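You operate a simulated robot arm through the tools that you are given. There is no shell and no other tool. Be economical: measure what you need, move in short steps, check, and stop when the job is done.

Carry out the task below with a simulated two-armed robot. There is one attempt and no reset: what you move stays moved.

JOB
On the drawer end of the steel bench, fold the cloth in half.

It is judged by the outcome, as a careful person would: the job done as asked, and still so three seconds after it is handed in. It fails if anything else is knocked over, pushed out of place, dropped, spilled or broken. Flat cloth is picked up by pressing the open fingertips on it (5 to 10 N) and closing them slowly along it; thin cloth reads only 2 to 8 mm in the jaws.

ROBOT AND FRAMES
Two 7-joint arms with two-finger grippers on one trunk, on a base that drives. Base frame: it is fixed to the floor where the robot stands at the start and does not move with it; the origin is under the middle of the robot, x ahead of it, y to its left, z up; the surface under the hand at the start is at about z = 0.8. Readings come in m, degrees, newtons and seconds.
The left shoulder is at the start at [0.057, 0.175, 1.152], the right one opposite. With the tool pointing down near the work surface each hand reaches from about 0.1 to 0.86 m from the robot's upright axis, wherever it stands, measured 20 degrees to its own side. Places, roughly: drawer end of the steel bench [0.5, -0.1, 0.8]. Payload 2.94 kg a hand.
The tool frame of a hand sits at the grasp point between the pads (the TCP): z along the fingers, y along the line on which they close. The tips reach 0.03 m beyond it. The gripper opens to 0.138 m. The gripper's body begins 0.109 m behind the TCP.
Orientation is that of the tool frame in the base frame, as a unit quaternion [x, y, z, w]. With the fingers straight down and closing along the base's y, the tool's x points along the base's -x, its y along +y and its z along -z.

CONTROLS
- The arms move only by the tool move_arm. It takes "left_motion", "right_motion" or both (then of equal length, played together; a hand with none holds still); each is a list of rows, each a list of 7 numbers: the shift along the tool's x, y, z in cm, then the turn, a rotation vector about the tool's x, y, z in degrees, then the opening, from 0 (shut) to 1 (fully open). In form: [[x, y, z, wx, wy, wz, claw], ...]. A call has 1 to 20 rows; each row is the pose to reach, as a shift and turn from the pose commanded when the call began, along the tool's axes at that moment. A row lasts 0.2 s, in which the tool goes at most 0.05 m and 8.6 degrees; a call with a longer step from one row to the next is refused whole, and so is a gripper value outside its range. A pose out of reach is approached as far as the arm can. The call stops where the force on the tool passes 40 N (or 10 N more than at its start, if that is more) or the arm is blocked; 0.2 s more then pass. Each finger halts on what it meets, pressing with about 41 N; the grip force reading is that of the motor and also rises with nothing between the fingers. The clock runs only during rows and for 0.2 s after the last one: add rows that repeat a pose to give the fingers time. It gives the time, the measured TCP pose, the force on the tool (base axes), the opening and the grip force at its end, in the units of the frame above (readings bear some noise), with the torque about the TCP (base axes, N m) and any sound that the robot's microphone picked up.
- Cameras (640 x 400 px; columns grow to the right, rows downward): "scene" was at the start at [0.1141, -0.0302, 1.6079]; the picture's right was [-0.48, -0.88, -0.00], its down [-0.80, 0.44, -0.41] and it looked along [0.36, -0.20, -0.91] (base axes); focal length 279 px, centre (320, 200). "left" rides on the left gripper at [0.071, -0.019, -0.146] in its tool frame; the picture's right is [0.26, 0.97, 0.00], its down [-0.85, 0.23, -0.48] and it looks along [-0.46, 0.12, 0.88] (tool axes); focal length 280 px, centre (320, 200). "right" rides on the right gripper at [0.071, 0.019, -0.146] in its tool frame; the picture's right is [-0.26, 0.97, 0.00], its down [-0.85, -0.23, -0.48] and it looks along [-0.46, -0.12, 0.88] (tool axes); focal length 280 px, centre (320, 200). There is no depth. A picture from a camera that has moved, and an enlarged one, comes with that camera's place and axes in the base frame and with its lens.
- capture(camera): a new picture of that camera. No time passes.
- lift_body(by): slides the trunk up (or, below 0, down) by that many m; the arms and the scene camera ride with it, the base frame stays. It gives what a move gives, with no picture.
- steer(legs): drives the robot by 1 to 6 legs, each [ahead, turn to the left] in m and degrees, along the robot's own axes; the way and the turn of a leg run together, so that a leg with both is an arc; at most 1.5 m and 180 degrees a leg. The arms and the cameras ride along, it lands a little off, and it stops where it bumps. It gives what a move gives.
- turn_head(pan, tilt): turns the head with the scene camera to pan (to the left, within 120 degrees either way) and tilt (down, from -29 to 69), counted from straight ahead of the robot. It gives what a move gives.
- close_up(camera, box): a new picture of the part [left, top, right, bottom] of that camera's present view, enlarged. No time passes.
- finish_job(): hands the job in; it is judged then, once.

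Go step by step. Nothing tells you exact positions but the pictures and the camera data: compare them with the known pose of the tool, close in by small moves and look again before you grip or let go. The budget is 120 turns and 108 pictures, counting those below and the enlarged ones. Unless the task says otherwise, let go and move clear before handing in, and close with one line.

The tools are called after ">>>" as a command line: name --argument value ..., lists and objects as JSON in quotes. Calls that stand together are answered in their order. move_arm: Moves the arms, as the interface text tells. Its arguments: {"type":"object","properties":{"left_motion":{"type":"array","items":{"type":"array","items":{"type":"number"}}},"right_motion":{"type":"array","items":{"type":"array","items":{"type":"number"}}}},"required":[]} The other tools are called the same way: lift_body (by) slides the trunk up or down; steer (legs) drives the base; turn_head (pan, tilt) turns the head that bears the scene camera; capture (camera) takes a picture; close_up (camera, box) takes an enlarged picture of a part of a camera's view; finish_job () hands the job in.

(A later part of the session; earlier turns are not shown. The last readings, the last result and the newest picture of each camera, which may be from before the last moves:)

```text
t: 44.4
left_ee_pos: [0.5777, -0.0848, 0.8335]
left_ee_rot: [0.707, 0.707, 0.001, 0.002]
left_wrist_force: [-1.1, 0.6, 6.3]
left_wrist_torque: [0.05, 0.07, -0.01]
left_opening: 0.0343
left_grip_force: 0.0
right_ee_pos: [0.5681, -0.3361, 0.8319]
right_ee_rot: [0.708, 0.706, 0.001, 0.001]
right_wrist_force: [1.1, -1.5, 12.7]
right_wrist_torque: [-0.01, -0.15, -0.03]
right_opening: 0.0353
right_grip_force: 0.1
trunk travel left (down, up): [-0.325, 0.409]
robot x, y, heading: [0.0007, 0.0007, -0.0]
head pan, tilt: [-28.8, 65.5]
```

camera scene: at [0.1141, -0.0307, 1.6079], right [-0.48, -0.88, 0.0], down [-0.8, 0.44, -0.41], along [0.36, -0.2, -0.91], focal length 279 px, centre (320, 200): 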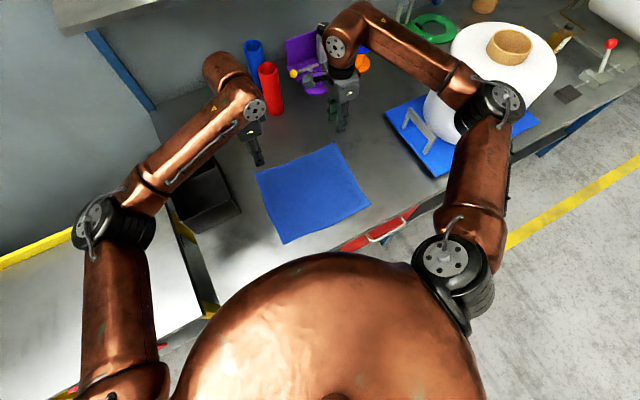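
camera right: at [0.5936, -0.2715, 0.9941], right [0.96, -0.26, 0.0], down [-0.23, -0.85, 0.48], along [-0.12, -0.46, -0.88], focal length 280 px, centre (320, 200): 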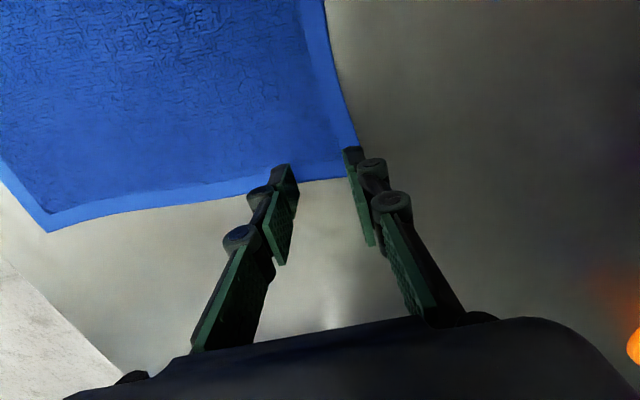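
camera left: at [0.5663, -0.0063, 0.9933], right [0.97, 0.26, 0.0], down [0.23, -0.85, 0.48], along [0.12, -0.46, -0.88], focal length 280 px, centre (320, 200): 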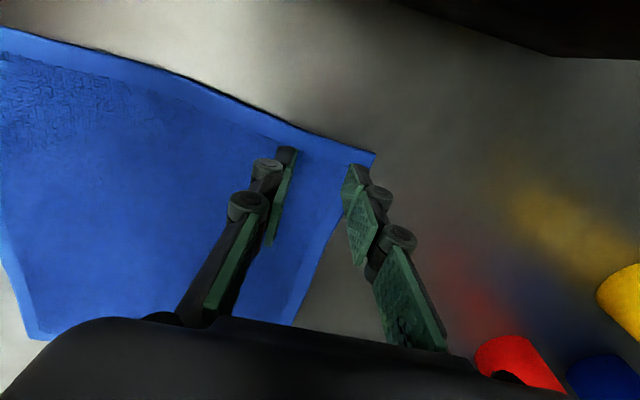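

Both hands are now pressing on the cloth at about 6 and 12 N. I close the fingers slowly along it.

>>> move_arm --left_motion '[[0, 0, 0, 0, 0, 0, 0.23], [0, 0, 0, 0, 0, 0, 0.21], [0, 0, 0, 0, 0, 0, 0.19], [0, 0, 0, 0, 0, 0, 0.17], [0, 0, 0, 0, 0, 0, 0.15], [0, 0, 0, 0, 0, 0, 0.13], [0, 0, 0, 0, 0, 0, 0.11], [0, 0, 0, 0, 0, 0, 0.09], [0, 0, 0, 0, 0, 0, 0.07], [0, 0, 0, 0, 0, 0, 0.05], [0, 0, 0, 0, 0, 0, 0.03], [0, 0, 0, 0, 0, 0, 0.0], [0, 0, 0, 0, 0, 0, 0.0], [0, 0, 0, 0, 0, 0, 0.0]]' --right_motion '[[0, 0, -0.03, 0, 0, 0, 0.23], [0, 0, -0.03, 0, 0, 0, 0.21], [0, 0, -0.03, 0, 0, 0, 0.19], [0, 0, -0.03, 0, 0, 0, 0.17], [0, 0, -0.03, 0, 0, 0, 0.15], [0, 0, -0.03, 0, 0, 0, 0.13], [0, 0, -0.03, 0, 0, 0, 0.11], [0, 0, -0.03, 0, 0, 0, 0.09], [0, 0, -0.03, 0, 0, 0, 0.07], [0, 0, -0.03, 0, 0, 0, 0.05], [0, 0, -0.03, 0, 0, 0, 0.03], [0, 0, -0.03, 0, 0, 0, 0.0], [0, 0, -0.03, 0, 0, 0, 0.0], [0, 0, -0.03, 0, 0, 0, 0.0]]'

>>> capture --camera "left"

>>> capture --camera "right"

```text
t: 47.4
left_ee_pos: [0.577, -0.0858, 0.8318]
left_ee_rot: [0.709, 0.706, 0.0, 0.0]
left_wrist_force: [-0.7, -0.3, 0.8]
left_wrist_torque: [-0.02, 0.02, -0.02]
left_opening: 0.0043
left_grip_force: 33.3
right_ee_pos: [0.5697, -0.3364, 0.8328]
right_ee_rot: [0.708, 0.706, 0.001, 0.0]
right_wrist_force: [-0.2, 0.2, 3.2]
right_wrist_torque: [0.05, 0.02, -0.02]
right_opening: 0.0046
right_grip_force: 33.8
trunk travel left (down, up): [-0.325, 0.409]
robot x, y, heading: [-0.0008, 0.0035, -0.1]
head pan, tilt: [-28.8, 65.5]
```

```text
81 pictures are left
camera left: at [0.5584, -0.015, 0.9786], right [0.97, 0.26, 0.0], down [0.23, -0.85, 0.48], along [0.12, -0.46, -0.88], focal length 280 px, centre (320, 200)
```

left: 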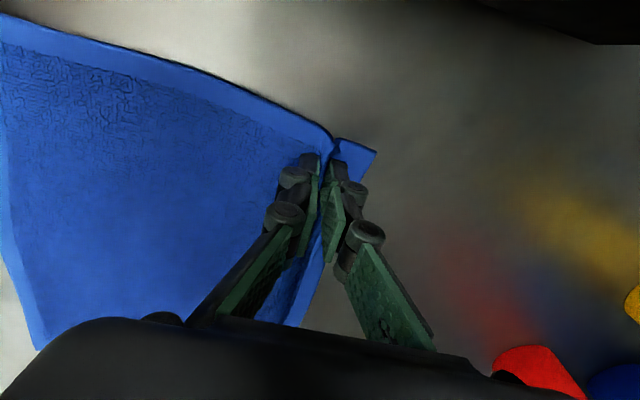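

```text
80 pictures are left
camera right: at [0.5882, -0.2653, 0.9786], right [0.96, -0.26, 0.0], down [-0.23, -0.85, 0.47], along [-0.12, -0.46, -0.88], focal length 280 px, centre (320, 200)
```

right: 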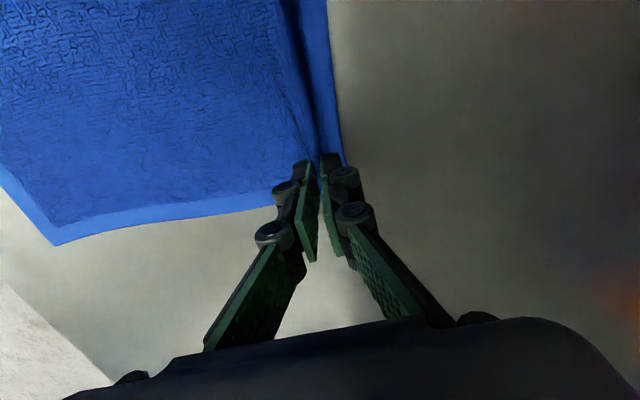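

Both hands hold the cloth (4.3 and 4.6 mm), but the pinch is about 3 cm inside the edge, which would leave a big flap. I'll let go and regrip closer to the edge with a narrower gap.

>>> move_arm --left_motion '[[0, 0, 0, 0, 0, 0, 0.1], [0, 0, 0, 0, 0, 0, 0.15], [0, 0, -1, 0, 0, 0, 0.15], [0, 0, -2, 0, 0, 0, 0.13], [0, 2, -2, 0, 0, 0, 0.12], [0, 2, -2, 0, 0, 0, 0.12]]' --right_motion '[[0, 0, 0, 0, 0, 0, 0.1], [0, 0, 0, 0, 0, 0, 0.15], [0, 0, -1, 0, 0, 0, 0.15], [0, 0, -2, 0, 0, 0, 0.13], [0, 1.5, -2, 0, 0, 0, 0.12], [0, 1.5, -2, 0, 0, 0, 0.12]]'

>>> capture --camera "left"

>>> capture --camera "right"

```text
t: 48.8
left_ee_pos: [0.597, -0.0863, 0.8512]
left_ee_rot: [0.709, 0.706, 0.0, -0.001]
left_wrist_force: [0.5, 0.0, -0.3]
left_wrist_torque: [-0.02, -0.04, 0.0]
left_opening: 0.0167
left_grip_force: 0.2
right_ee_pos: [0.5851, -0.3341, 0.8529]
right_ee_rot: [0.708, 0.706, 0.001, 0.001]
right_wrist_force: [-0.3, 1.0, 0.5]
right_wrist_torque: [0.02, 0.0, 0.0]
right_opening: 0.0167
right_grip_force: 0.0
trunk travel left (down, up): [-0.325, 0.409]
robot x, y, heading: [-0.0027, 0.0012, -0.1]
head pan, tilt: [-28.8, 65.5]
```

```text
79 pictures are left
camera left: at [0.578, -0.0154, 0.998], right [0.97, 0.26, 0.0], down [0.23, -0.85, 0.48], along [0.12, -0.46, -0.88], focal length 280 px, centre (320, 200)
```

left: 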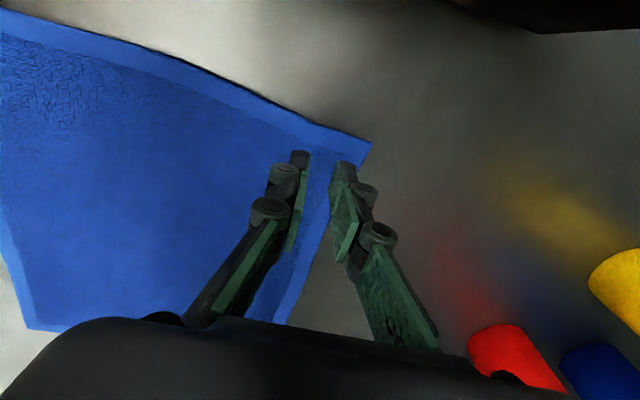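

```text
78 pictures are left
camera right: at [0.6035, -0.2637, 0.9982], right [0.96, -0.26, 0.0], down [-0.23, -0.85, 0.48], along [-0.12, -0.46, -0.88], focal length 280 px, centre (320, 200)
```

right: 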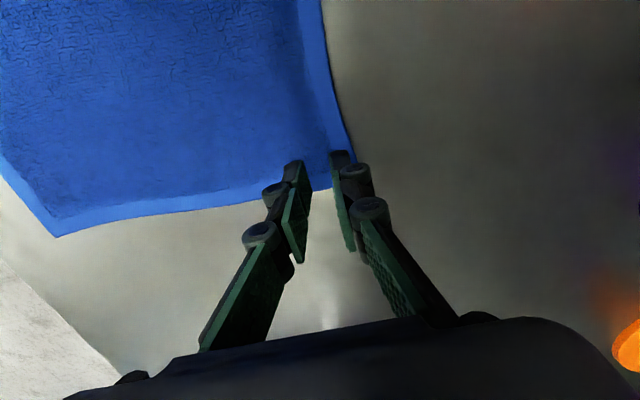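

The cloth went flat again. The outer fingertips now sit right at the edge, so I descend and press again.

>>> move_arm --left_motion '[[0, 0, 1, 0, 0, 0, 0.12], [0, 0, 1.9, 0, 0, 0, 0.12], [0, 0, 2.0, 0, 0, 0, 0.12], [0, 0, 2.0, 0, 0, 0, 0.12]]' --right_motion '[[0, 0.3, 1, 0, 0, 0, 0.12], [0, 0.3, 1.9, 0, 0, 0, 0.12], [0, 0.3, 2.0, 0, 0, 0, 0.12], [0, 0.3, 2.0, 0, 0, 0, 0.12]]'

```text
t: 49.8
left_ee_pos: [0.5974, -0.0867, 0.8328]
left_ee_rot: [0.708, 0.706, 0.001, 0.001]
left_wrist_force: [0.6, -0.4, 4.3]
left_wrist_torque: [-0.02, -0.04, 0.0]
left_opening: 0.0165
left_grip_force: 0.1
right_ee_pos: [0.5872, -0.3356, 0.8317]
right_ee_rot: [0.708, 0.706, 0.002, 0.0]
right_wrist_force: [0.7, -0.4, 5.1]
right_wrist_torque: [-0.01, -0.03, 0.0]
right_opening: 0.0162
right_grip_force: 0.0
trunk travel left (down, up): [-0.325, 0.409]
robot x, y, heading: [-0.0, -0.0026, 0.0]
head pan, tilt: [-28.8, 65.5]
```

Contact is at about 4–5 N on each hand; I add a slight press and close slowly.

>>> move_arm --left_motion '[[0, 0, 0.07, 0, 0, 0, 0.12], [0, 0, 0.07, 0, 0, 0, 0.1], [0, 0, 0.07, 0, 0, 0, 0.085], [0, 0, 0.07, 0, 0, 0, 0.07], [0, 0, 0.07, 0, 0, 0, 0.055], [0, 0, 0.07, 0, 0, 0, 0.04], [0, 0, 0.07, 0, 0, 0, 0.025], [0, 0, 0.07, 0, 0, 0, 0.01], [0, 0, 0.07, 0, 0, 0, 0], [0, 0, 0.07, 0, 0, 0, 0], [0, 0, 0.0, 0, 0, 0, 0]]' --right_motion '[[0, 0, 0.07, 0, 0, 0, 0.12], [0, 0, 0.07, 0, 0, 0, 0.1], [0, 0, 0.07, 0, 0, 0, 0.085], [0, 0, 0.07, 0, 0, 0, 0.07], [0, 0, 0.07, 0, 0, 0, 0.055], [0, 0, 0.07, 0, 0, 0, 0.04], [0, 0, 0.07, 0, 0, 0, 0.025], [0, 0, 0.07, 0, 0, 0, 0.01], [0, 0, 0.07, 0, 0, 0, 0], [0, 0, 0.07, 0, 0, 0, 0], [0, 0, 0.0, 0, 0, 0, 0]]'

>>> capture --camera "left"

>>> capture --camera "right"

```text
t: 52.2
left_ee_pos: [0.5967, -0.0869, 0.8333]
left_ee_rot: [0.707, 0.707, 0.0, 0.0]
left_wrist_force: [0.3, -0.5, 4.6]
left_wrist_torque: [0.06, -0.03, 0.01]
left_opening: 0.003
left_grip_force: 32.4
right_ee_pos: [0.5869, -0.3373, 0.8314]
right_ee_rot: [0.709, 0.705, 0.001, 0.001]
right_wrist_force: [-0.1, 0.4, 0.7]
right_wrist_torque: [-0.03, 0.0, 0.04]
right_opening: 0.0
right_grip_force: 28.7
trunk travel left (down, up): [-0.325, 0.409]
robot x, y, heading: [-0.0001, 0.0035, -0.1]
head pan, tilt: [-28.8, 65.5]
```

```text
77 pictures are left
camera left: at [0.5773, -0.0159, 0.9791], right [0.97, 0.26, 0.0], down [0.23, -0.85, 0.48], along [0.12, -0.46, -0.88], focal length 280 px, centre (320, 200)
```

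left: 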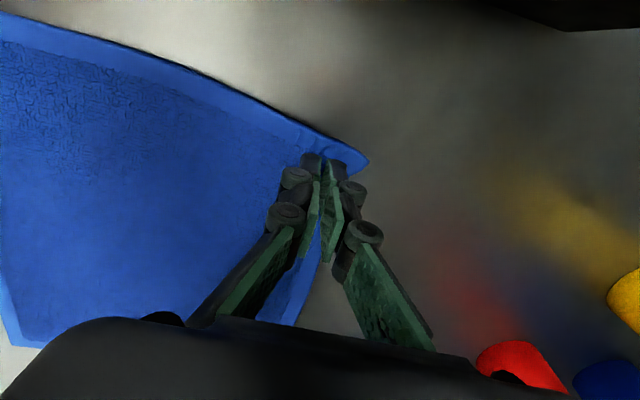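

```text
76 pictures are left
camera right: at [0.6066, -0.2659, 0.9775], right [0.96, -0.26, 0.0], down [-0.23, -0.85, 0.48], along [-0.12, -0.46, -0.88], focal length 280 px, centre (320, 200)
```

right: 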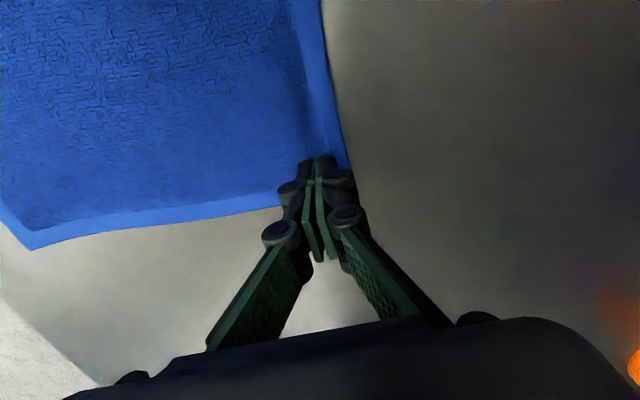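

The left hand holds (3.0 mm) but the right missed. I redo the right grip with a slightly wider gap and firmer press, with the left holding still.

>>> move_arm --right_motion '[[0, 0, 0, 0, 0, 0, 0.08], [0, 0, -1.5, 0, 0, 0, 0.12], [0, -0.5, -1.5, 0, 0, 0, 0.2], [0, -0.5, -1.5, 0, 0, 0, 0.2], [0, -0.5, -0.2, 0, 0, 0, 0.2], [0, -0.5, 0.03, 0, 0, 0, 0.2], [0, -0.5, 0.07, 0, 0, 0, 0.2]]'

```text
t: 53.8
left_ee_pos: [0.5954, -0.0863, 0.833]
left_ee_rot: [0.708, 0.706, 0.0, 0.0]
left_wrist_force: [0.4, -0.1, -1.0]
left_wrist_torque: [0.0, 0.02, -0.02]
left_opening: 0.0062
left_grip_force: 42.0
right_ee_pos: [0.582, -0.3374, 0.8323]
right_ee_rot: [0.709, 0.705, 0.001, 0.001]
right_wrist_force: [-0.6, -1.1, 7.5]
right_wrist_torque: [-0.09, 0.02, 0.0]
right_opening: 0.0277
right_grip_force: 0.1
trunk travel left (down, up): [-0.325, 0.409]
robot x, y, heading: [-0.0024, -0.0015, -0.0]
head pan, tilt: [-28.8, 65.5]
```

>>> move_arm --right_motion '[[0, 0, 0.04, 0, 0, 0, 0.185], [0, 0, 0.04, 0, 0, 0, 0.17], [0, 0, 0.04, 0, 0, 0, 0.155], [0, 0, 0.04, 0, 0, 0, 0.14], [0, 0, 0.04, 0, 0, 0, 0.125], [0, 0, 0.04, 0, 0, 0, 0.11], [0, 0, 0.04, 0, 0, 0, 0.095], [0, 0, 0.04, 0, 0, 0, 0.08], [0, 0, 0.04, 0, 0, 0, 0.065], [0, 0, 0.04, 0, 0, 0, 0.05], [0, 0, 0.04, 0, 0, 0, 0.03], [0, 0, 0.04, 0, 0, 0, 0], [0, 0, 0.04, 0, 0, 0, 0], [0, 0, 0.0, 0, 0, 0, 0]]'

>>> capture --camera "right"

```text
t: 56.8
left_ee_pos: [0.5961, -0.0858, 0.8329]
left_ee_rot: [0.708, 0.706, -0.001, 0.001]
left_wrist_force: [0.8, -0.6, 1.1]
left_wrist_torque: [0.02, 0.0, -0.02]
left_opening: 0.004
left_grip_force: 29.2
right_ee_pos: [0.582, -0.336, 0.8313]
right_ee_rot: [0.708, 0.706, 0.001, 0.001]
right_wrist_force: [0.5, -1.0, 3.5]
right_wrist_torque: [0.01, 0.0, -0.04]
right_opening: 0.0031
right_grip_force: 32.8
trunk travel left (down, up): [-0.325, 0.409]
robot x, y, heading: [-0.0008, -0.0018, 0.0]
head pan, tilt: [-28.8, 65.5]
```

```text
75 pictures are left
camera right: at [0.6017, -0.2657, 0.9772], right [0.96, -0.26, 0.0], down [-0.23, -0.85, 0.48], along [-0.12, -0.46, -0.88], focal length 280 px, centre (320, 200)
```

right: 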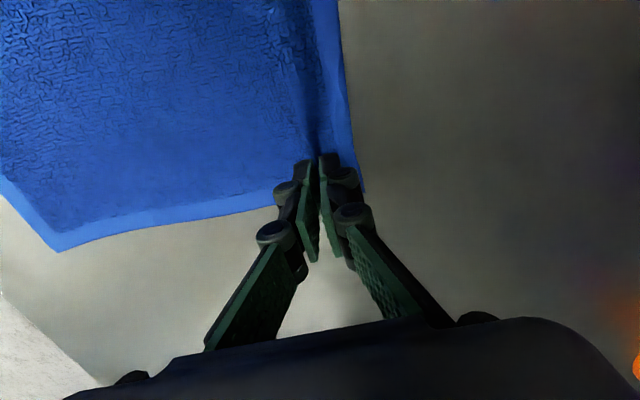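

Both hands now read a cloth grip (4.0 and 3.1 mm). I lift gently by 4 cm to check the hold.

>>> move_arm --left_motion '[[0, 0, -1, 0, 0, 0, 0], [0, -0.3, -2, 0, 0, 0, 0], [0, -0.6, -3, 0, 0, 0, 0], [0, -1, -4, 0, 0, 0, 0], [0, -1, -4, 0, 0, 0, 0]]' --right_motion '[[0, 0, -1, 0, 0, 0, 0], [0, -0.3, -2, 0, 0, 0, 0], [0, -0.6, -3, 0, 0, 0, 0], [0, -1, -4, 0, 0, 0, 0], [0, -1, -4, 0, 0, 0, 0]]'

>>> capture --camera "right"

>>> capture --camera "left"

```text
t: 58.0
left_ee_pos: [0.5874, -0.0872, 0.8691]
left_ee_rot: [0.708, 0.706, 0.0, -0.002]
left_wrist_force: [-0.5, 0.3, 4.2]
left_wrist_torque: [-0.06, 0.11, -0.02]
left_opening: 0.002
left_grip_force: 31.0
right_ee_pos: [0.5731, -0.3374, 0.871]
right_ee_rot: [0.708, 0.706, 0.001, 0.0]
right_wrist_force: [0.5, 0.1, -0.8]
right_wrist_torque: [0.03, -0.01, -0.03]
right_opening: 0.0043
right_grip_force: 31.2
trunk travel left (down, up): [-0.325, 0.409]
robot x, y, heading: [-0.0016, 0.0004, 0.1]
head pan, tilt: [-28.8, 65.5]
```

```text
74 pictures are left
camera right: at [0.5916, -0.2675, 1.0172], right [0.96, -0.26, 0.0], down [-0.23, -0.85, 0.48], along [-0.12, -0.46, -0.88], focal length 280 px, centre (320, 200)
```

right: 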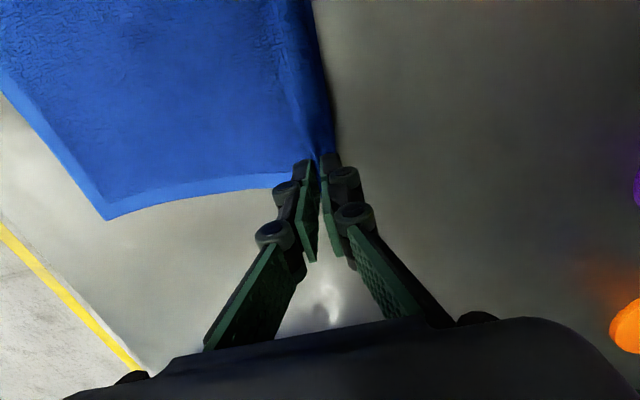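

```text
73 pictures are left
camera left: at [0.5683, -0.0157, 1.0177], right [0.97, 0.26, 0.0], down [0.23, -0.85, 0.48], along [0.12, -0.46, -0.88], focal length 280 px, centre (320, 200)
```

left: 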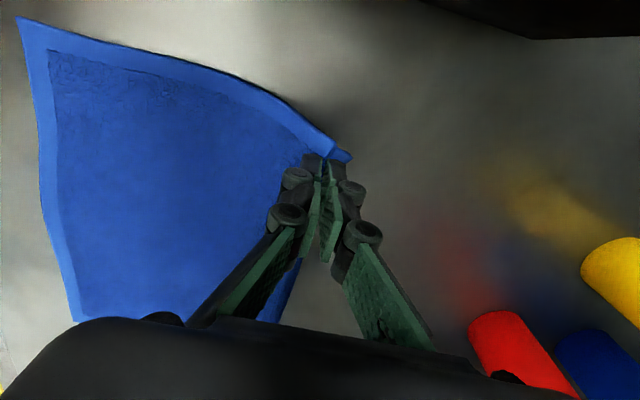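

Both corners are lifted and held. I carry the far edge up and back along an arc, first to the midpoint.

>>> move_arm --left_motion '[[0, -0.5, -0.9, 0, 0, 0, 0], [0.1, -1, -1.7, 0, 0, 0, 0], [0.2, -1.6, -2.5, 0, 0, 0, 0], [0.3, -2.2, -3.3, 0, 0, 0, 0], [0.4, -3.1, -4, 0, 0, 0, 0], [0.5, -4, -4.7, 0, 0, 0, 0], [0.6, -5, -5.3, 0, 0, 0, 0], [0.7, -6, -5.8, 0, 0, 0, 0], [0.8, -7, -6.1, 0, 0, 0, 0], [0.8, -8, -6.2, 0, 0, 0, 0], [0.9, -9.8, -6.2, 0, 0, 0, 0], [0.9, -9.8, -6.2, 0, 0, 0, 0]]' --right_motion '[[0, -0.5, -0.9, 0, 0, 0, 0], [0.1, -1, -1.7, 0, 0, 0, 0], [0.2, -1.6, -2.5, 0, 0, 0, 0], [0.3, -2.2, -3.3, 0, 0, 0, 0], [0.4, -3.1, -4, 0, 0, 0, 0], [0.5, -4, -4.7, 0, 0, 0, 0], [0.6, -5, -5.3, 0, 0, 0, 0], [0.7, -6, -5.8, 0, 0, 0, 0], [0.8, -7, -6.1, 0, 0, 0, 0], [0.9, -8, -6.2, 0, 0, 0, 0], [1, -9.8, -6.2, 0, 0, 0, 0], [1, -9.8, -6.2, 0, 0, 0, 0]]'

>>> capture --camera "scene"

>>> capture --camera "left"

>>> capture --camera "right"

```text
t: 60.6
left_ee_pos: [0.4881, -0.0767, 0.9331]
left_ee_rot: [0.707, 0.707, -0.001, 0.0]
left_wrist_force: [0.0, -0.4, -0.8]
left_wrist_torque: [-0.01, 0.01, 0.01]
left_opening: 0.005
left_grip_force: 32.5
right_ee_pos: [0.4759, -0.3269, 0.9353]
right_ee_rot: [0.708, 0.706, 0.0, 0.0]
right_wrist_force: [0.1, 1.7, 0.9]
right_wrist_torque: [-0.01, 0.04, 0.03]
right_opening: 0.004
right_grip_force: 34.8
trunk travel left (down, up): [-0.325, 0.409]
robot x, y, heading: [-0.0009, -0.0006, -0.0]
head pan, tilt: [-28.8, 65.5]
```

```text
72 pictures are left
camera scene: at [0.1146, -0.0305, 1.6078], right [-0.48, -0.88, 0.0], down [-0.8, 0.44, -0.41], along [0.36, -0.2, -0.91], focal length 279 px, centre (320, 200)
```

scene: 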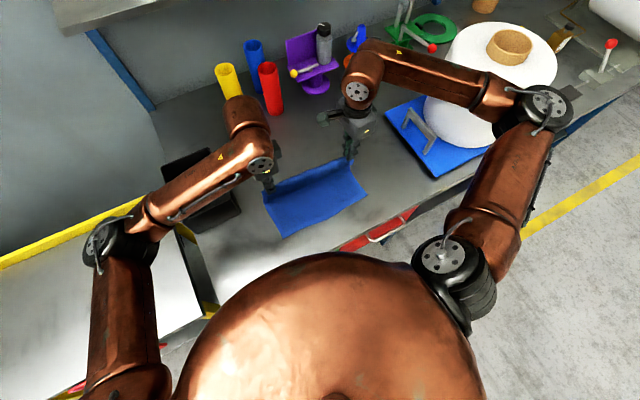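

```text
71 pictures are left
camera left: at [0.4699, -0.0061, 1.0797], right [0.97, 0.26, 0.0], down [0.23, -0.85, 0.48], along [0.12, -0.46, -0.88], focal length 280 px, centre (320, 200)
```

left: 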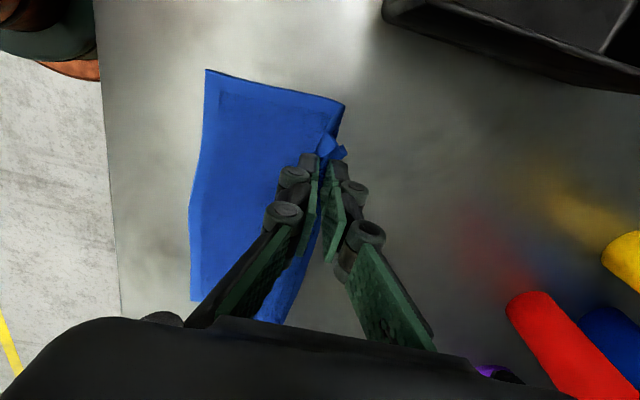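

```text
70 pictures are left
camera right: at [0.4951, -0.2556, 1.0803], right [0.96, -0.26, 0.0], down [-0.23, -0.85, 0.48], along [-0.13, -0.46, -0.88], focal length 280 px, centre (320, 200)
```

right: 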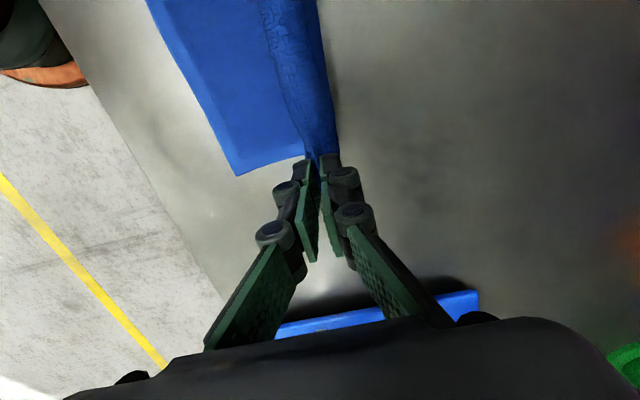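

The cloth is held at both ends and its near edge now lies at about x = 0.37. I continue the arc down so the held edge lands on the near edge, stopping about 2 cm above it.

>>> move_arm --left_motion '[[0, -1, 0.1, 0, 0, 0, 0], [0, -2, 0.3, 0, 0, 0, 0], [-0.1, -3, 0.7, 0, 0, 0, 0], [-0.1, -3.8, 1.1, 0, 0, 0, 0], [-0.2, -4.6, 1.7, 0, 0, 0, 0], [-0.2, -5.4, 2.4, 0, 0, 0, 0], [-0.3, -6.1, 3.1, 0, 0, 0, 0], [-0.3, -6.8, 3.9, 0, 0, 0, 0], [-0.4, -8, 5.5, 0, 0, 0, 0], [-0.5, -8.9, 7, 0, 0, 0, 0], [-0.5, -9.4, 8, 0, 0, 0, 0], [-0.5, -9.4, 8, 0, 0, 0, 0]]' --right_motion '[[0, -0.9, 0.1, 0, 0, 0, 0], [0, -1.7, 0.3, 0, 0, 0, 0], [0.1, -2.5, 0.7, 0, 0, 0, 0], [0.1, -3.2, 1.1, 0, 0, 0, 0], [0.2, -3.9, 1.7, 0, 0, 0, 0], [0.2, -4.5, 2.4, 0, 0, 0, 0], [0.3, -5.1, 3.1, 0, 0, 0, 0], [0.3, -5.7, 3.9, 0, 0, 0, 0], [0.4, -6.7, 5.5, 0, 0, 0, 0], [0.5, -7.4, 7, 0, 0, 0, 0], [0.6, -7.8, 8, 0, 0, 0, 0], [0.6, -7.8, 8, 0, 0, 0, 0]]'

>>> capture --camera "scene"

>>> capture --camera "left"

>>> capture --camera "right"

```text
t: 63.2
left_ee_pos: [0.3936, -0.0819, 0.853]
left_ee_rot: [0.709, 0.706, -0.001, 0.0]
left_wrist_force: [1.4, 0.1, 2.6]
left_wrist_torque: [-0.03, -0.03, 0.01]
left_opening: 0.003
left_grip_force: 33.1
right_ee_pos: [0.3969, -0.3191, 0.8523]
right_ee_rot: [0.709, 0.705, 0.001, 0.0]
right_wrist_force: [-0.2, 0.5, 0.4]
right_wrist_torque: [-0.03, 0.03, 0.03]
right_opening: 0.0036
right_grip_force: 31.4
trunk travel left (down, up): [-0.325, 0.409]
robot x, y, heading: [0.0022, -0.0016, -0.0]
head pan, tilt: [-28.8, 65.5]
```

```text
69 pictures are left
camera scene: at [0.1137, -0.0303, 1.6079], right [-0.48, -0.88, 0.0], down [-0.8, 0.44, -0.41], along [0.36, -0.2, -0.91], focal length 279 px, centre (320, 200)
```

scene: 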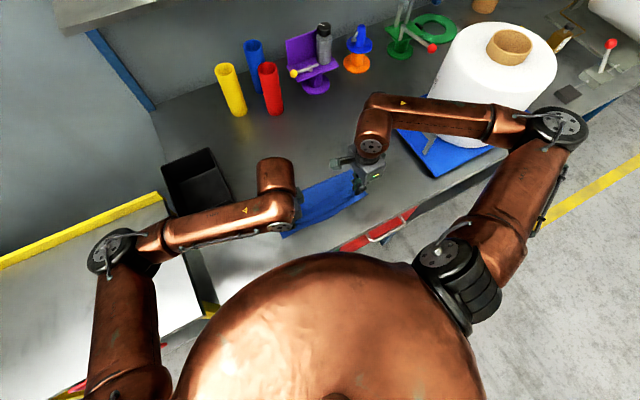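

```text
68 pictures are left
camera left: at [0.375, -0.0112, 1.001], right [0.97, 0.26, 0.0], down [0.23, -0.85, 0.48], along [0.12, -0.46, -0.88], focal length 280 px, centre (320, 200)
```

left: 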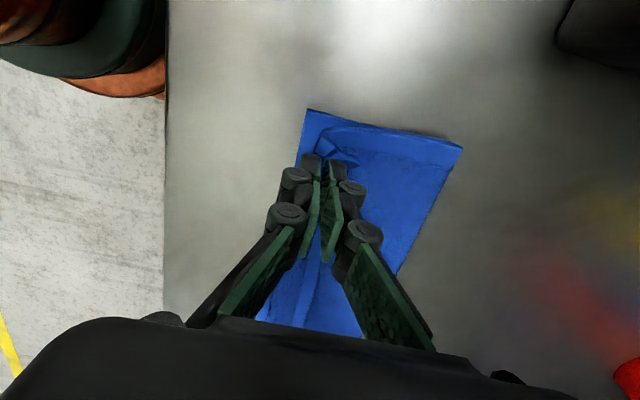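

```text
67 pictures are left
camera right: at [0.4166, -0.2481, 0.999], right [0.96, -0.26, 0.0], down [-0.23, -0.85, 0.47], along [-0.12, -0.46, -0.88], focal length 280 px, centre (320, 200)
```

right: 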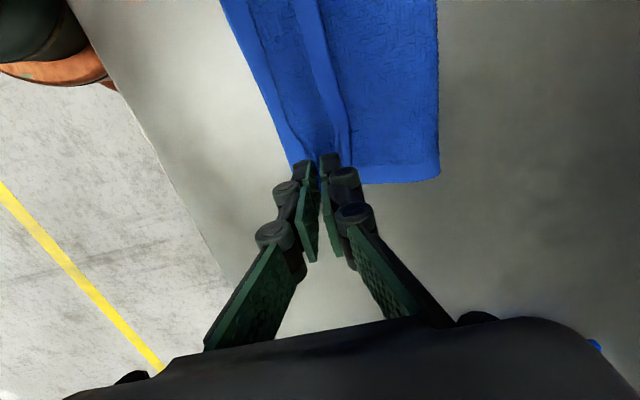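

The held edge is over the near edge, with a small hem flap turned inward at the pinches as expected. I open slowly at this height and rise straight up so the flap can relax outward.

>>> move_arm --left_motion '[[0, 0, 0, 0, 0, 0, 0.04], [0, 0, 0, 0, 0, 0, 0.08], [0, 0, 0, 0, 0, 0, 0.12], [0, 0, -1, 0, 0, 0, 0.12], [0, 0, -2, 0, 0, 0, 0.12], [0, 0, -4, 0, 0, 0, 0.12], [0, 0, -7, 0, 0, 0, 0.12], [0, 0, -9, 0, 0, 0, 0.12]]' --right_motion '[[0, 0, 0, 0, 0, 0, 0.04], [0, 0, 0, 0, 0, 0, 0.08], [0, 0, 0, 0, 0, 0, 0.12], [0, 0, -1, 0, 0, 0, 0.12], [0, 0, -2, 0, 0, 0, 0.12], [0, 0, -4, 0, 0, 0, 0.12], [0, 0, -7, 0, 0, 0, 0.12], [0, 0, -9, 0, 0, 0, 0.12]]'

>>> capture --camera "left"

>>> capture --camera "right"

```text
t: 65.0
left_ee_pos: [0.3941, -0.0834, 0.9452]
left_ee_rot: [0.708, 0.706, 0.0, 0.0]
left_wrist_force: [-0.4, 0.7, -0.5]
left_wrist_torque: [-0.03, -0.03, -0.01]
left_opening: 0.0166
left_grip_force: 0.1
right_ee_pos: [0.3957, -0.3185, 0.9418]
right_ee_rot: [0.708, 0.706, 0.001, 0.001]
right_wrist_force: [0.3, -0.4, 1.1]
right_wrist_torque: [0.0, -0.02, -0.03]
right_opening: 0.0164
right_grip_force: 0.2
trunk travel left (down, up): [-0.325, 0.409]
robot x, y, heading: [0.0024, 0.0031, -0.2]
head pan, tilt: [-28.8, 65.5]
```

```text
66 pictures are left
camera left: at [0.3747, -0.012, 1.0909], right [0.97, 0.26, 0.0], down [0.23, -0.85, 0.48], along [0.12, -0.46, -0.88], focal length 280 px, centre (320, 200)
```

left: 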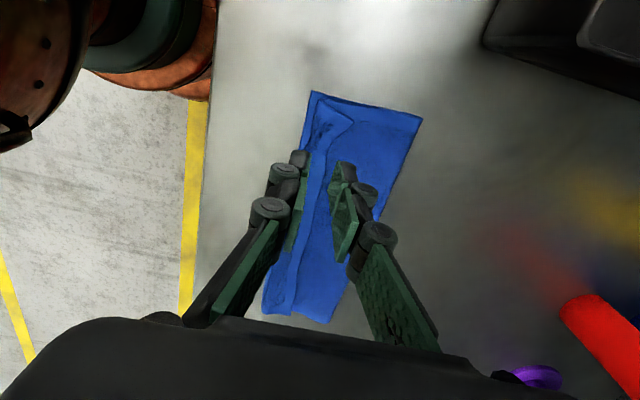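

```text
65 pictures are left
camera right: at [0.4146, -0.2468, 1.0872], right [0.96, -0.26, 0.0], down [-0.23, -0.85, 0.48], along [-0.12, -0.46, -0.88], focal length 280 px, centre (320, 200)
```

right: 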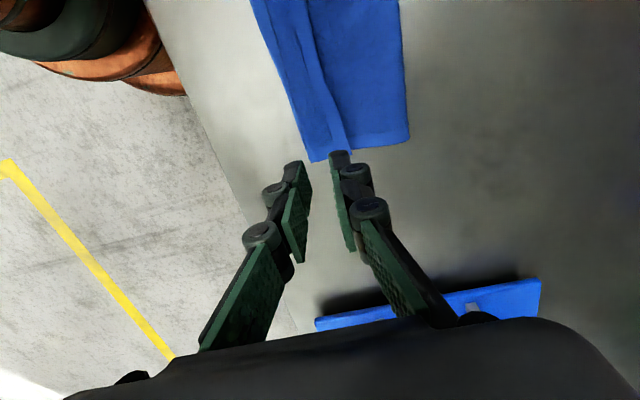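

The cloth is folded, but the edge looks turned back by about 3 cm along its length. I move both hands clear for a proper look.

>>> move_arm --left_motion '[[2, 2, -1, 0, 0, 0, 0.12], [5, 3, -2, 0, 0, 0, 0.12], [8, 4, -3, 0, 0, 0, 0.12], [11, 5, -4, 0, 0, 0, 0.12], [15, 6, -5, 0, 0, 0, 0.12]]' --right_motion '[[-1, 2, -1, 0, 0, 0, 0.12], [-2, 4, -2, 0, 0, 0, 0.12], [-3, 6, -3, 0, 0, 0, 0.12], [-4, 8, -4, 0, 0, 0, 0.12], [-5, 12, -5, 0, 0, 0, 0.12]]'

>>> close_up --camera "scene" --box '[240, 140, 400, 240]'

>>> capture --camera "left"

```text
t: 66.2
left_ee_pos: [0.4538, 0.0698, 0.9936]
left_ee_rot: [0.708, 0.707, -0.001, 0.001]
left_wrist_force: [0.6, 0.0, 0.1]
left_wrist_torque: [-0.04, -0.01, 0.01]
left_opening: 0.0164
left_grip_force: 0.0
right_ee_pos: [0.5173, -0.3694, 0.9948]
right_ee_rot: [0.708, 0.706, -0.001, 0.001]
right_wrist_force: [0.4, 0.2, 1.4]
right_wrist_torque: [-0.02, 0.03, -0.02]
right_opening: 0.0165
right_grip_force: 0.1
trunk travel left (down, up): [-0.325, 0.409]
robot x, y, heading: [0.0029, -0.0011, -0.0]
head pan, tilt: [-28.8, 65.5]
```

```text
4.00 times, centred on (320, 190) of scene
camera zoom: at [0.1151, -0.0282, 1.6078], right [-0.48, -0.88, 0.0], down [-0.8, 0.44, -0.41], along [0.36, -0.2, -0.91], focal length 1118 px, centre (320, 240)
```

zoom: 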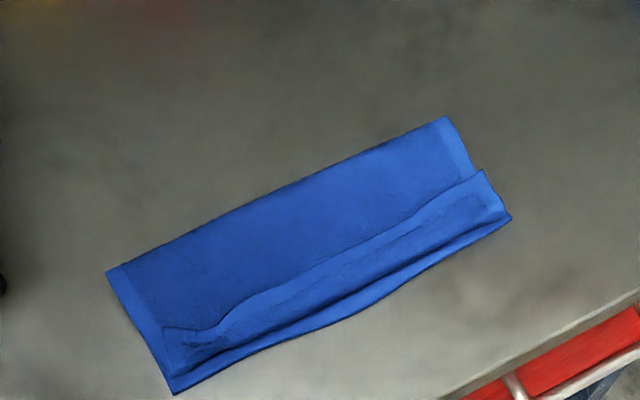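

```text
63 pictures are left
camera left: at [0.4358, 0.141, 1.1402], right [0.97, 0.26, 0.0], down [0.23, -0.85, 0.48], along [0.12, -0.46, -0.88], focal length 280 px, centre (320, 200)
```

left: 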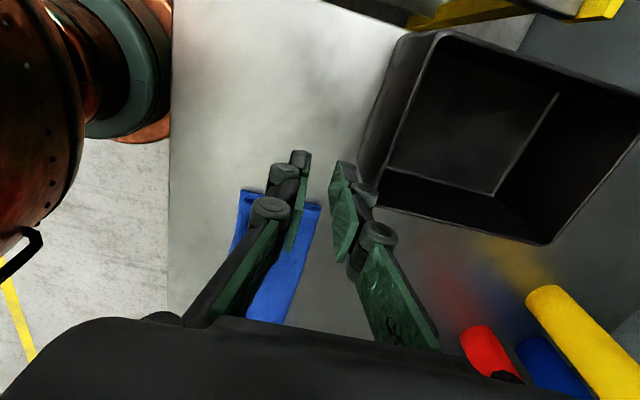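

The fold is made, but about 3.5 cm of the top edge is turned back as a lapel along the near side. I'll pinch the lapel at its free edge with both hands and turn it outward; first I position the hands above it.

>>> move_arm --left_motion '[[-3, -0.8, 0, 0, 0, 0, 0.2], [-6, -1.6, 1, 0, 0, 0, 0.2], [-9, -2.4, 3, 0, 0, 0, 0.2], [-12.5, -3.4, 5, 0, 0, 0, 0.2], [-16, -4.4, 8, 0, 0, 0, 0.2], [-16, -4.4, 11, 0, 0, 0, 0.2], [-16, -4.4, 11, 0, 0, 0, 0.2]]' --right_motion '[[1, -2, 0, 0, 0, 0, 0.2], [2, -4, 1, 0, 0, 0, 0.2], [3, -6, 3, 0, 0, 0, 0.2], [4.4, -8.5, 5, 0, 0, 0, 0.2], [4.4, -10.7, 8, 0, 0, 0, 0.2], [4.4, -10.7, 11, 0, 0, 0, 0.2], [4.4, -10.7, 11, 0, 0, 0, 0.2]]'

>>> capture --camera "left"

>>> capture --camera "right"

```text
t: 67.8
left_ee_pos: [0.4121, -0.0903, 0.8848]
left_ee_rot: [0.709, 0.706, 0.0, 0.0]
left_wrist_force: [0.1, -0.6, 0.4]
left_wrist_torque: [0.0, -0.04, -0.03]
left_opening: 0.0276
left_grip_force: 0.0
right_ee_pos: [0.4103, -0.3269, 0.8818]
right_ee_rot: [0.708, 0.706, 0.0, 0.0]
right_wrist_force: [0.5, 0.3, 0.3]
right_wrist_torque: [-0.03, 0.02, 0.0]
right_opening: 0.0274
right_grip_force: 0.0
trunk travel left (down, up): [-0.325, 0.409]
robot x, y, heading: [-0.0028, 0.0002, 0.2]
head pan, tilt: [-28.8, 65.5]
```

```text
62 pictures are left
camera left: at [0.3928, -0.019, 1.0321], right [0.97, 0.26, 0.0], down [0.23, -0.85, 0.48], along [0.12, -0.46, -0.88], focal length 280 px, centre (320, 200)
```

left: 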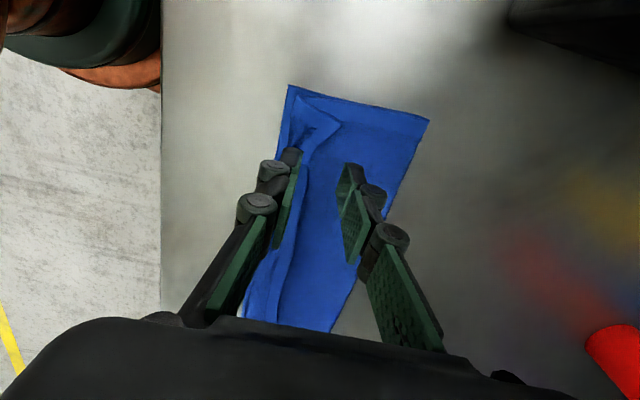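

```text
61 pictures are left
camera right: at [0.4298, -0.2567, 1.0284], right [0.96, -0.26, 0.0], down [-0.23, -0.85, 0.47], along [-0.12, -0.46, -0.88], focal length 280 px, centre (320, 200)
```

right: 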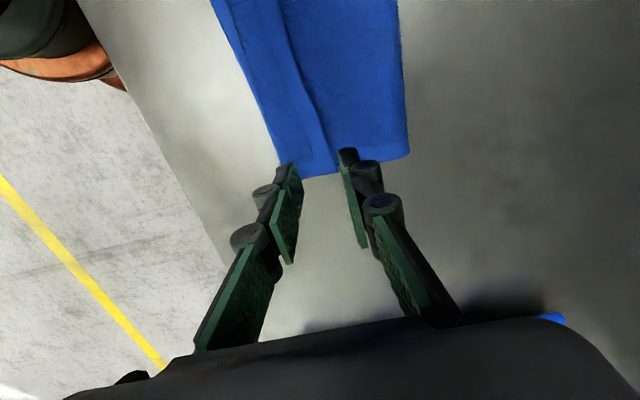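

>>> close_up --camera "left" --box '[230, 60, 470, 210]'

>>> close_up --camera "right" --box '[200, 40, 440, 190]'

```text
2.67 times, centred on (350, 135) of left
camera zoom: at [0.3928, -0.019, 1.0321], right [0.97, 0.26, 0.0], down [0.23, -0.85, 0.48], along [0.12, -0.46, -0.88], focal length 748 px, centre (240, 373)
```

zoom: 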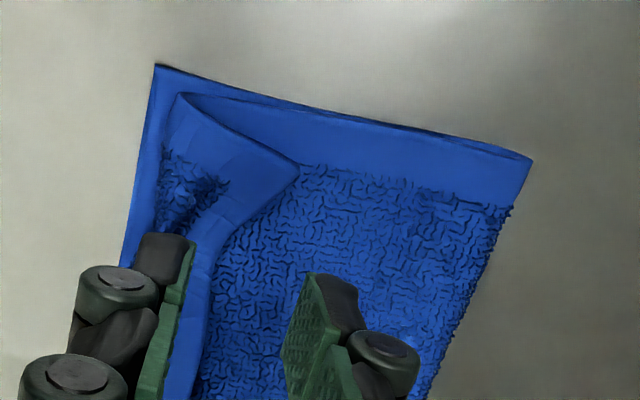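

```text
2.67 times, centred on (320, 115) of right
camera zoom: at [0.4298, -0.2567, 1.0284], right [0.96, -0.26, 0.0], down [-0.23, -0.85, 0.47], along [-0.12, -0.46, -0.88], focal length 748 px, centre (320, 427)
```

zoom: 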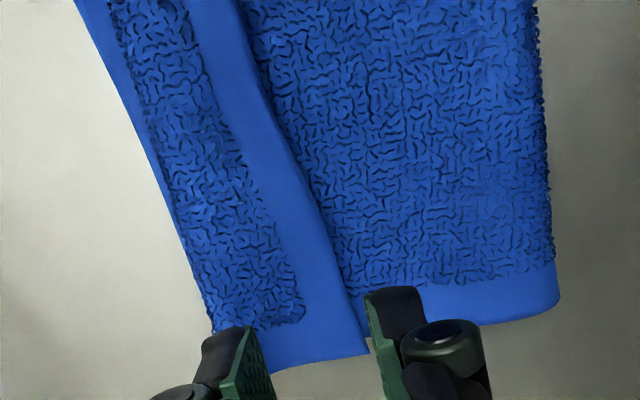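

The turned-back hem is clearly visible, with its corners at (0.422,-0.065) and (0.421,-0.350). I line the fingers up across the free edge and descend carefully.

>>> move_arm --left_motion '[[1.5, -0.5, 1, 0, 0, 0, 0.2], [1.5, -0.5, 2.5, 0, 0, 0, 0.2], [1.5, -0.5, 4.0, 0, 0, 0, 0.2], [1.5, -0.5, 4.3, 0, 0, 0, 0.2], [1.5, -0.5, 4.6, 0, 0, 0, 0.2], [1.5, -0.5, 4.6, 0, 0, 0, 0.2]]' --right_motion '[[-0.5, -0.1, 1, 0, 0, 0, 0.2], [-0.5, -0.1, 2.5, 0, 0, 0, 0.2], [-0.5, -0.1, 3.8, 0, 0, 0, 0.2], [-0.5, -0.1, 4.1, 0, 0, 0, 0.2], [-0.5, -0.1, 4.4, 0, 0, 0, 0.2], [-0.5, -0.1, 4.4, 0, 0, 0, 0.2]]'

>>> capture --camera "left"

>>> capture --camera "right"

```text
t: 69.2
left_ee_pos: [0.4049, -0.0763, 0.8382]
left_ee_rot: [0.708, 0.706, 0.001, 0.001]
left_wrist_force: [0.4, -0.4, 5.9]
left_wrist_torque: [-0.02, 0.0, -0.01]
left_opening: 0.0274
left_grip_force: 0.1
right_ee_pos: [0.4074, -0.331, 0.8394]
right_ee_rot: [0.709, 0.705, 0.0, 0.001]
right_wrist_force: [0.3, -0.8, 2.4]
right_wrist_torque: [0.02, 0.06, 0.0]
right_opening: 0.0271
right_grip_force: 0.0
trunk travel left (down, up): [-0.325, 0.409]
robot x, y, heading: [-0.0022, 0.0024, 0.1]
head pan, tilt: [-28.8, 65.5]
```

```text
58 pictures are left
camera left: at [0.3862, -0.0047, 0.9846], right [0.97, 0.26, 0.0], down [0.23, -0.85, 0.48], along [0.12, -0.46, -0.88], focal length 280 px, centre (320, 200)
```

left: 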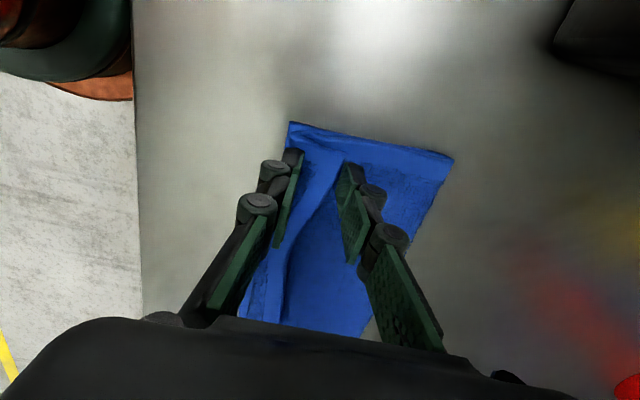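

```text
57 pictures are left
camera right: at [0.4274, -0.2603, 0.9857], right [0.96, -0.27, 0.0], down [-0.23, -0.85, 0.47], along [-0.12, -0.46, -0.88], focal length 280 px, centre (320, 200)
```

right: 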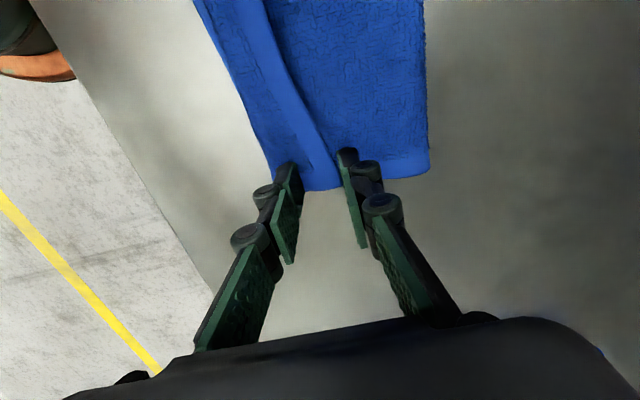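

The free edge lies between the fingers on both sides with a light press. I close slowly.

>>> move_arm --left_motion '[[0, 0, 0, 0, 0, 0, 0.185], [0, 0, 0, 0, 0, 0, 0.17], [0, 0, 0, 0, 0, 0, 0.155], [0, 0, 0, 0, 0, 0, 0.14], [0, 0, 0, 0, 0, 0, 0.125], [0, 0, 0, 0, 0, 0, 0.11], [0, 0, 0, 0, 0, 0, 0.095], [0, 0, 0, 0, 0, 0, 0.08], [0, 0, 0, 0, 0, 0, 0.065], [0, 0, 0, 0, 0, 0, 0.05], [0, 0, 0, 0, 0, 0, 0.03], [0, 0, 0, 0, 0, 0, 0], [0, 0, 0, 0, 0, 0, 0], [0, 0, 0, 0, 0, 0, 0]]' --right_motion '[[0, 0, 0.08, 0, 0, 0, 0.185], [0, 0, 0.08, 0, 0, 0, 0.17], [0, 0, 0.08, 0, 0, 0, 0.155], [0, 0, 0.08, 0, 0, 0, 0.14], [0, 0, 0.08, 0, 0, 0, 0.125], [0, 0, 0.08, 0, 0, 0, 0.11], [0, 0, 0.08, 0, 0, 0, 0.095], [0, 0, 0.08, 0, 0, 0, 0.08], [0, 0, 0.08, 0, 0, 0, 0.065], [0, 0, 0.08, 0, 0, 0, 0.05], [0, 0, 0.08, 0, 0, 0, 0.03], [0, 0, 0.08, 0, 0, 0, 0], [0, 0, 0.08, 0, 0, 0, 0], [0, 0, 0.08, 0, 0, 0, 0]]'

>>> capture --camera "left"

>>> capture --camera "right"

```text
t: 72.2
left_ee_pos: [0.4047, -0.0758, 0.8388]
left_ee_rot: [0.709, 0.706, 0.001, 0.001]
left_wrist_force: [-0.1, -0.9, 7.2]
left_wrist_torque: [0.05, 0.02, 0.03]
left_opening: 0.0074
left_grip_force: 34.8
right_ee_pos: [0.4083, -0.3313, 0.8385]
right_ee_rot: [0.708, 0.706, 0.001, 0.0]
right_wrist_force: [-0.3, -0.1, 0.6]
right_wrist_torque: [0.0, 0.05, -0.01]
right_opening: 0.0038
right_grip_force: 32.8
trunk travel left (down, up): [-0.325, 0.409]
robot x, y, heading: [0.0009, 0.0036, 0.0]
head pan, tilt: [-28.8, 65.5]
```

```text
56 pictures are left
camera left: at [0.3861, -0.0045, 0.9845], right [0.97, 0.26, 0.0], down [0.23, -0.85, 0.48], along [0.12, -0.46, -0.88], focal length 280 px, centre (320, 200)
```

left: 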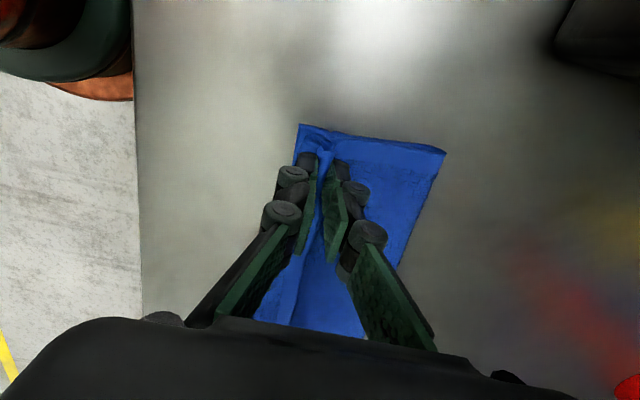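

```text
55 pictures are left
camera right: at [0.4276, -0.2606, 0.9853], right [0.96, -0.26, 0.0], down [-0.23, -0.85, 0.48], along [-0.12, -0.46, -0.88], focal length 280 px, centre (320, 200)
```

right: 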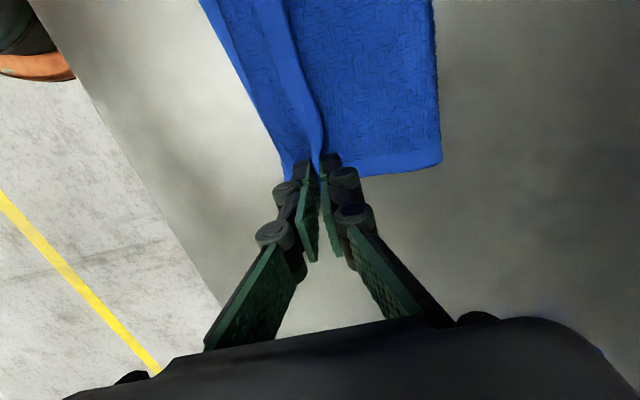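

Both hands grip something. I lift 4 cm and check that only the top layer comes up.

>>> move_arm --left_motion '[[0, 0, -1, 0, 0, 0, 0], [0, 0, -2, 0, 0, 0, 0], [0, 0, -3, 0, 0, 0, 0], [0, 0, -4, 0, 0, 0, 0], [0, 0, -5, 0, 0, 0, 0], [0, 0, -5, 0, 0, 0, 0]]' --right_motion '[[0, 0, -1, 0, 0, 0, 0], [0, 0, -2, 0, 0, 0, 0], [0, 0, -3, 0, 0, 0, 0], [0, 0, -4, 0, 0, 0, 0], [0, 0, -5, 0, 0, 0, 0], [0, 0, -5, 0, 0, 0, 0]]'

>>> capture --camera "left"

>>> capture --camera "right"

>>> close_up --camera "scene" --box '[240, 130, 400, 250]'

```text
t: 73.6
left_ee_pos: [0.4056, -0.0751, 0.8883]
left_ee_rot: [0.708, 0.706, 0.001, 0.0]
left_wrist_force: [0.1, 0.1, -1.0]
left_wrist_torque: [-0.02, 0.0, -0.02]
left_opening: 0.0069
left_grip_force: 34.9
right_ee_pos: [0.4088, -0.3314, 0.8883]
right_ee_rot: [0.708, 0.706, 0.0, 0.0]
right_wrist_force: [0.6, 0.3, -1.3]
right_wrist_torque: [0.01, 0.0, -0.02]
right_opening: 0.0041
right_grip_force: 33.2
trunk travel left (down, up): [-0.325, 0.409]
robot x, y, heading: [-0.0026, 0.002, -0.1]
head pan, tilt: [-28.8, 65.5]
```

```text
54 pictures are left
camera left: at [0.3876, -0.0054, 1.0346], right [0.97, 0.26, 0.0], down [0.23, -0.85, 0.48], along [0.12, -0.46, -0.88], focal length 280 px, centre (320, 200)
```

left: 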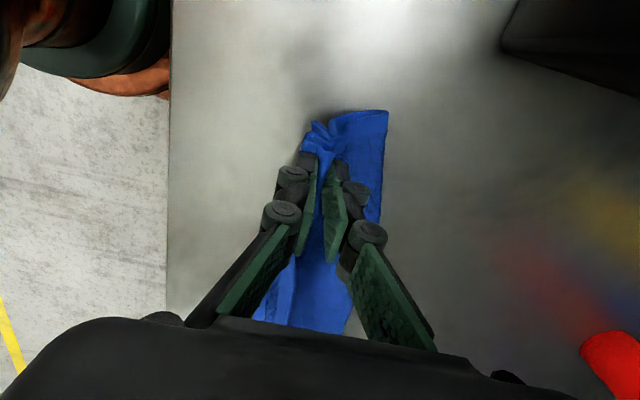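

```text
53 pictures are left
camera right: at [0.4285, -0.2602, 1.0348], right [0.96, -0.26, 0.0], down [-0.23, -0.85, 0.48], along [-0.12, -0.46, -0.88], focal length 280 px, centre (320, 200)
```

right: 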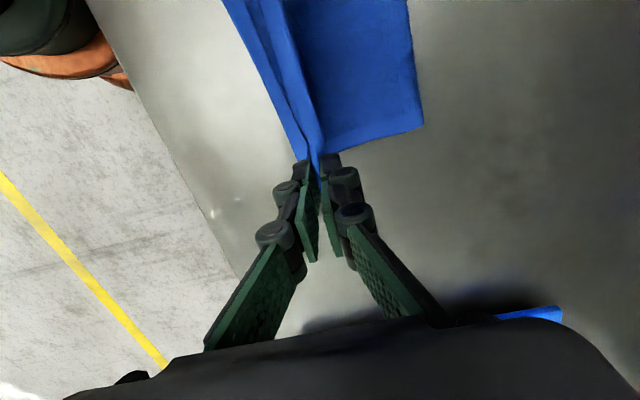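

```text
3.33 times, centred on (320, 190) of scene
camera zoom: at [0.1141, -0.0304, 1.6078], right [-0.48, -0.88, 0.0], down [-0.8, 0.44, -0.41], along [0.36, -0.2, -0.91], focal length 931 px, centre (320, 233)
```

zoom: 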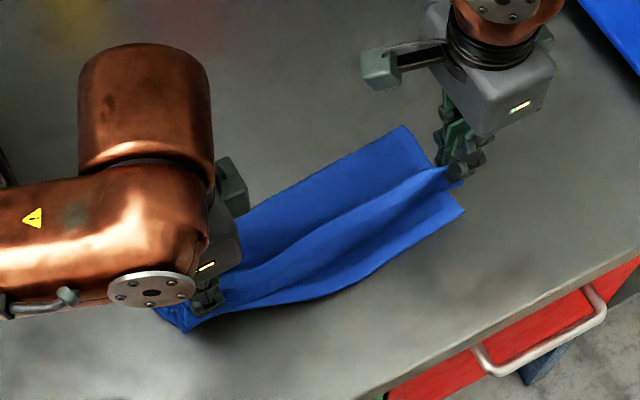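

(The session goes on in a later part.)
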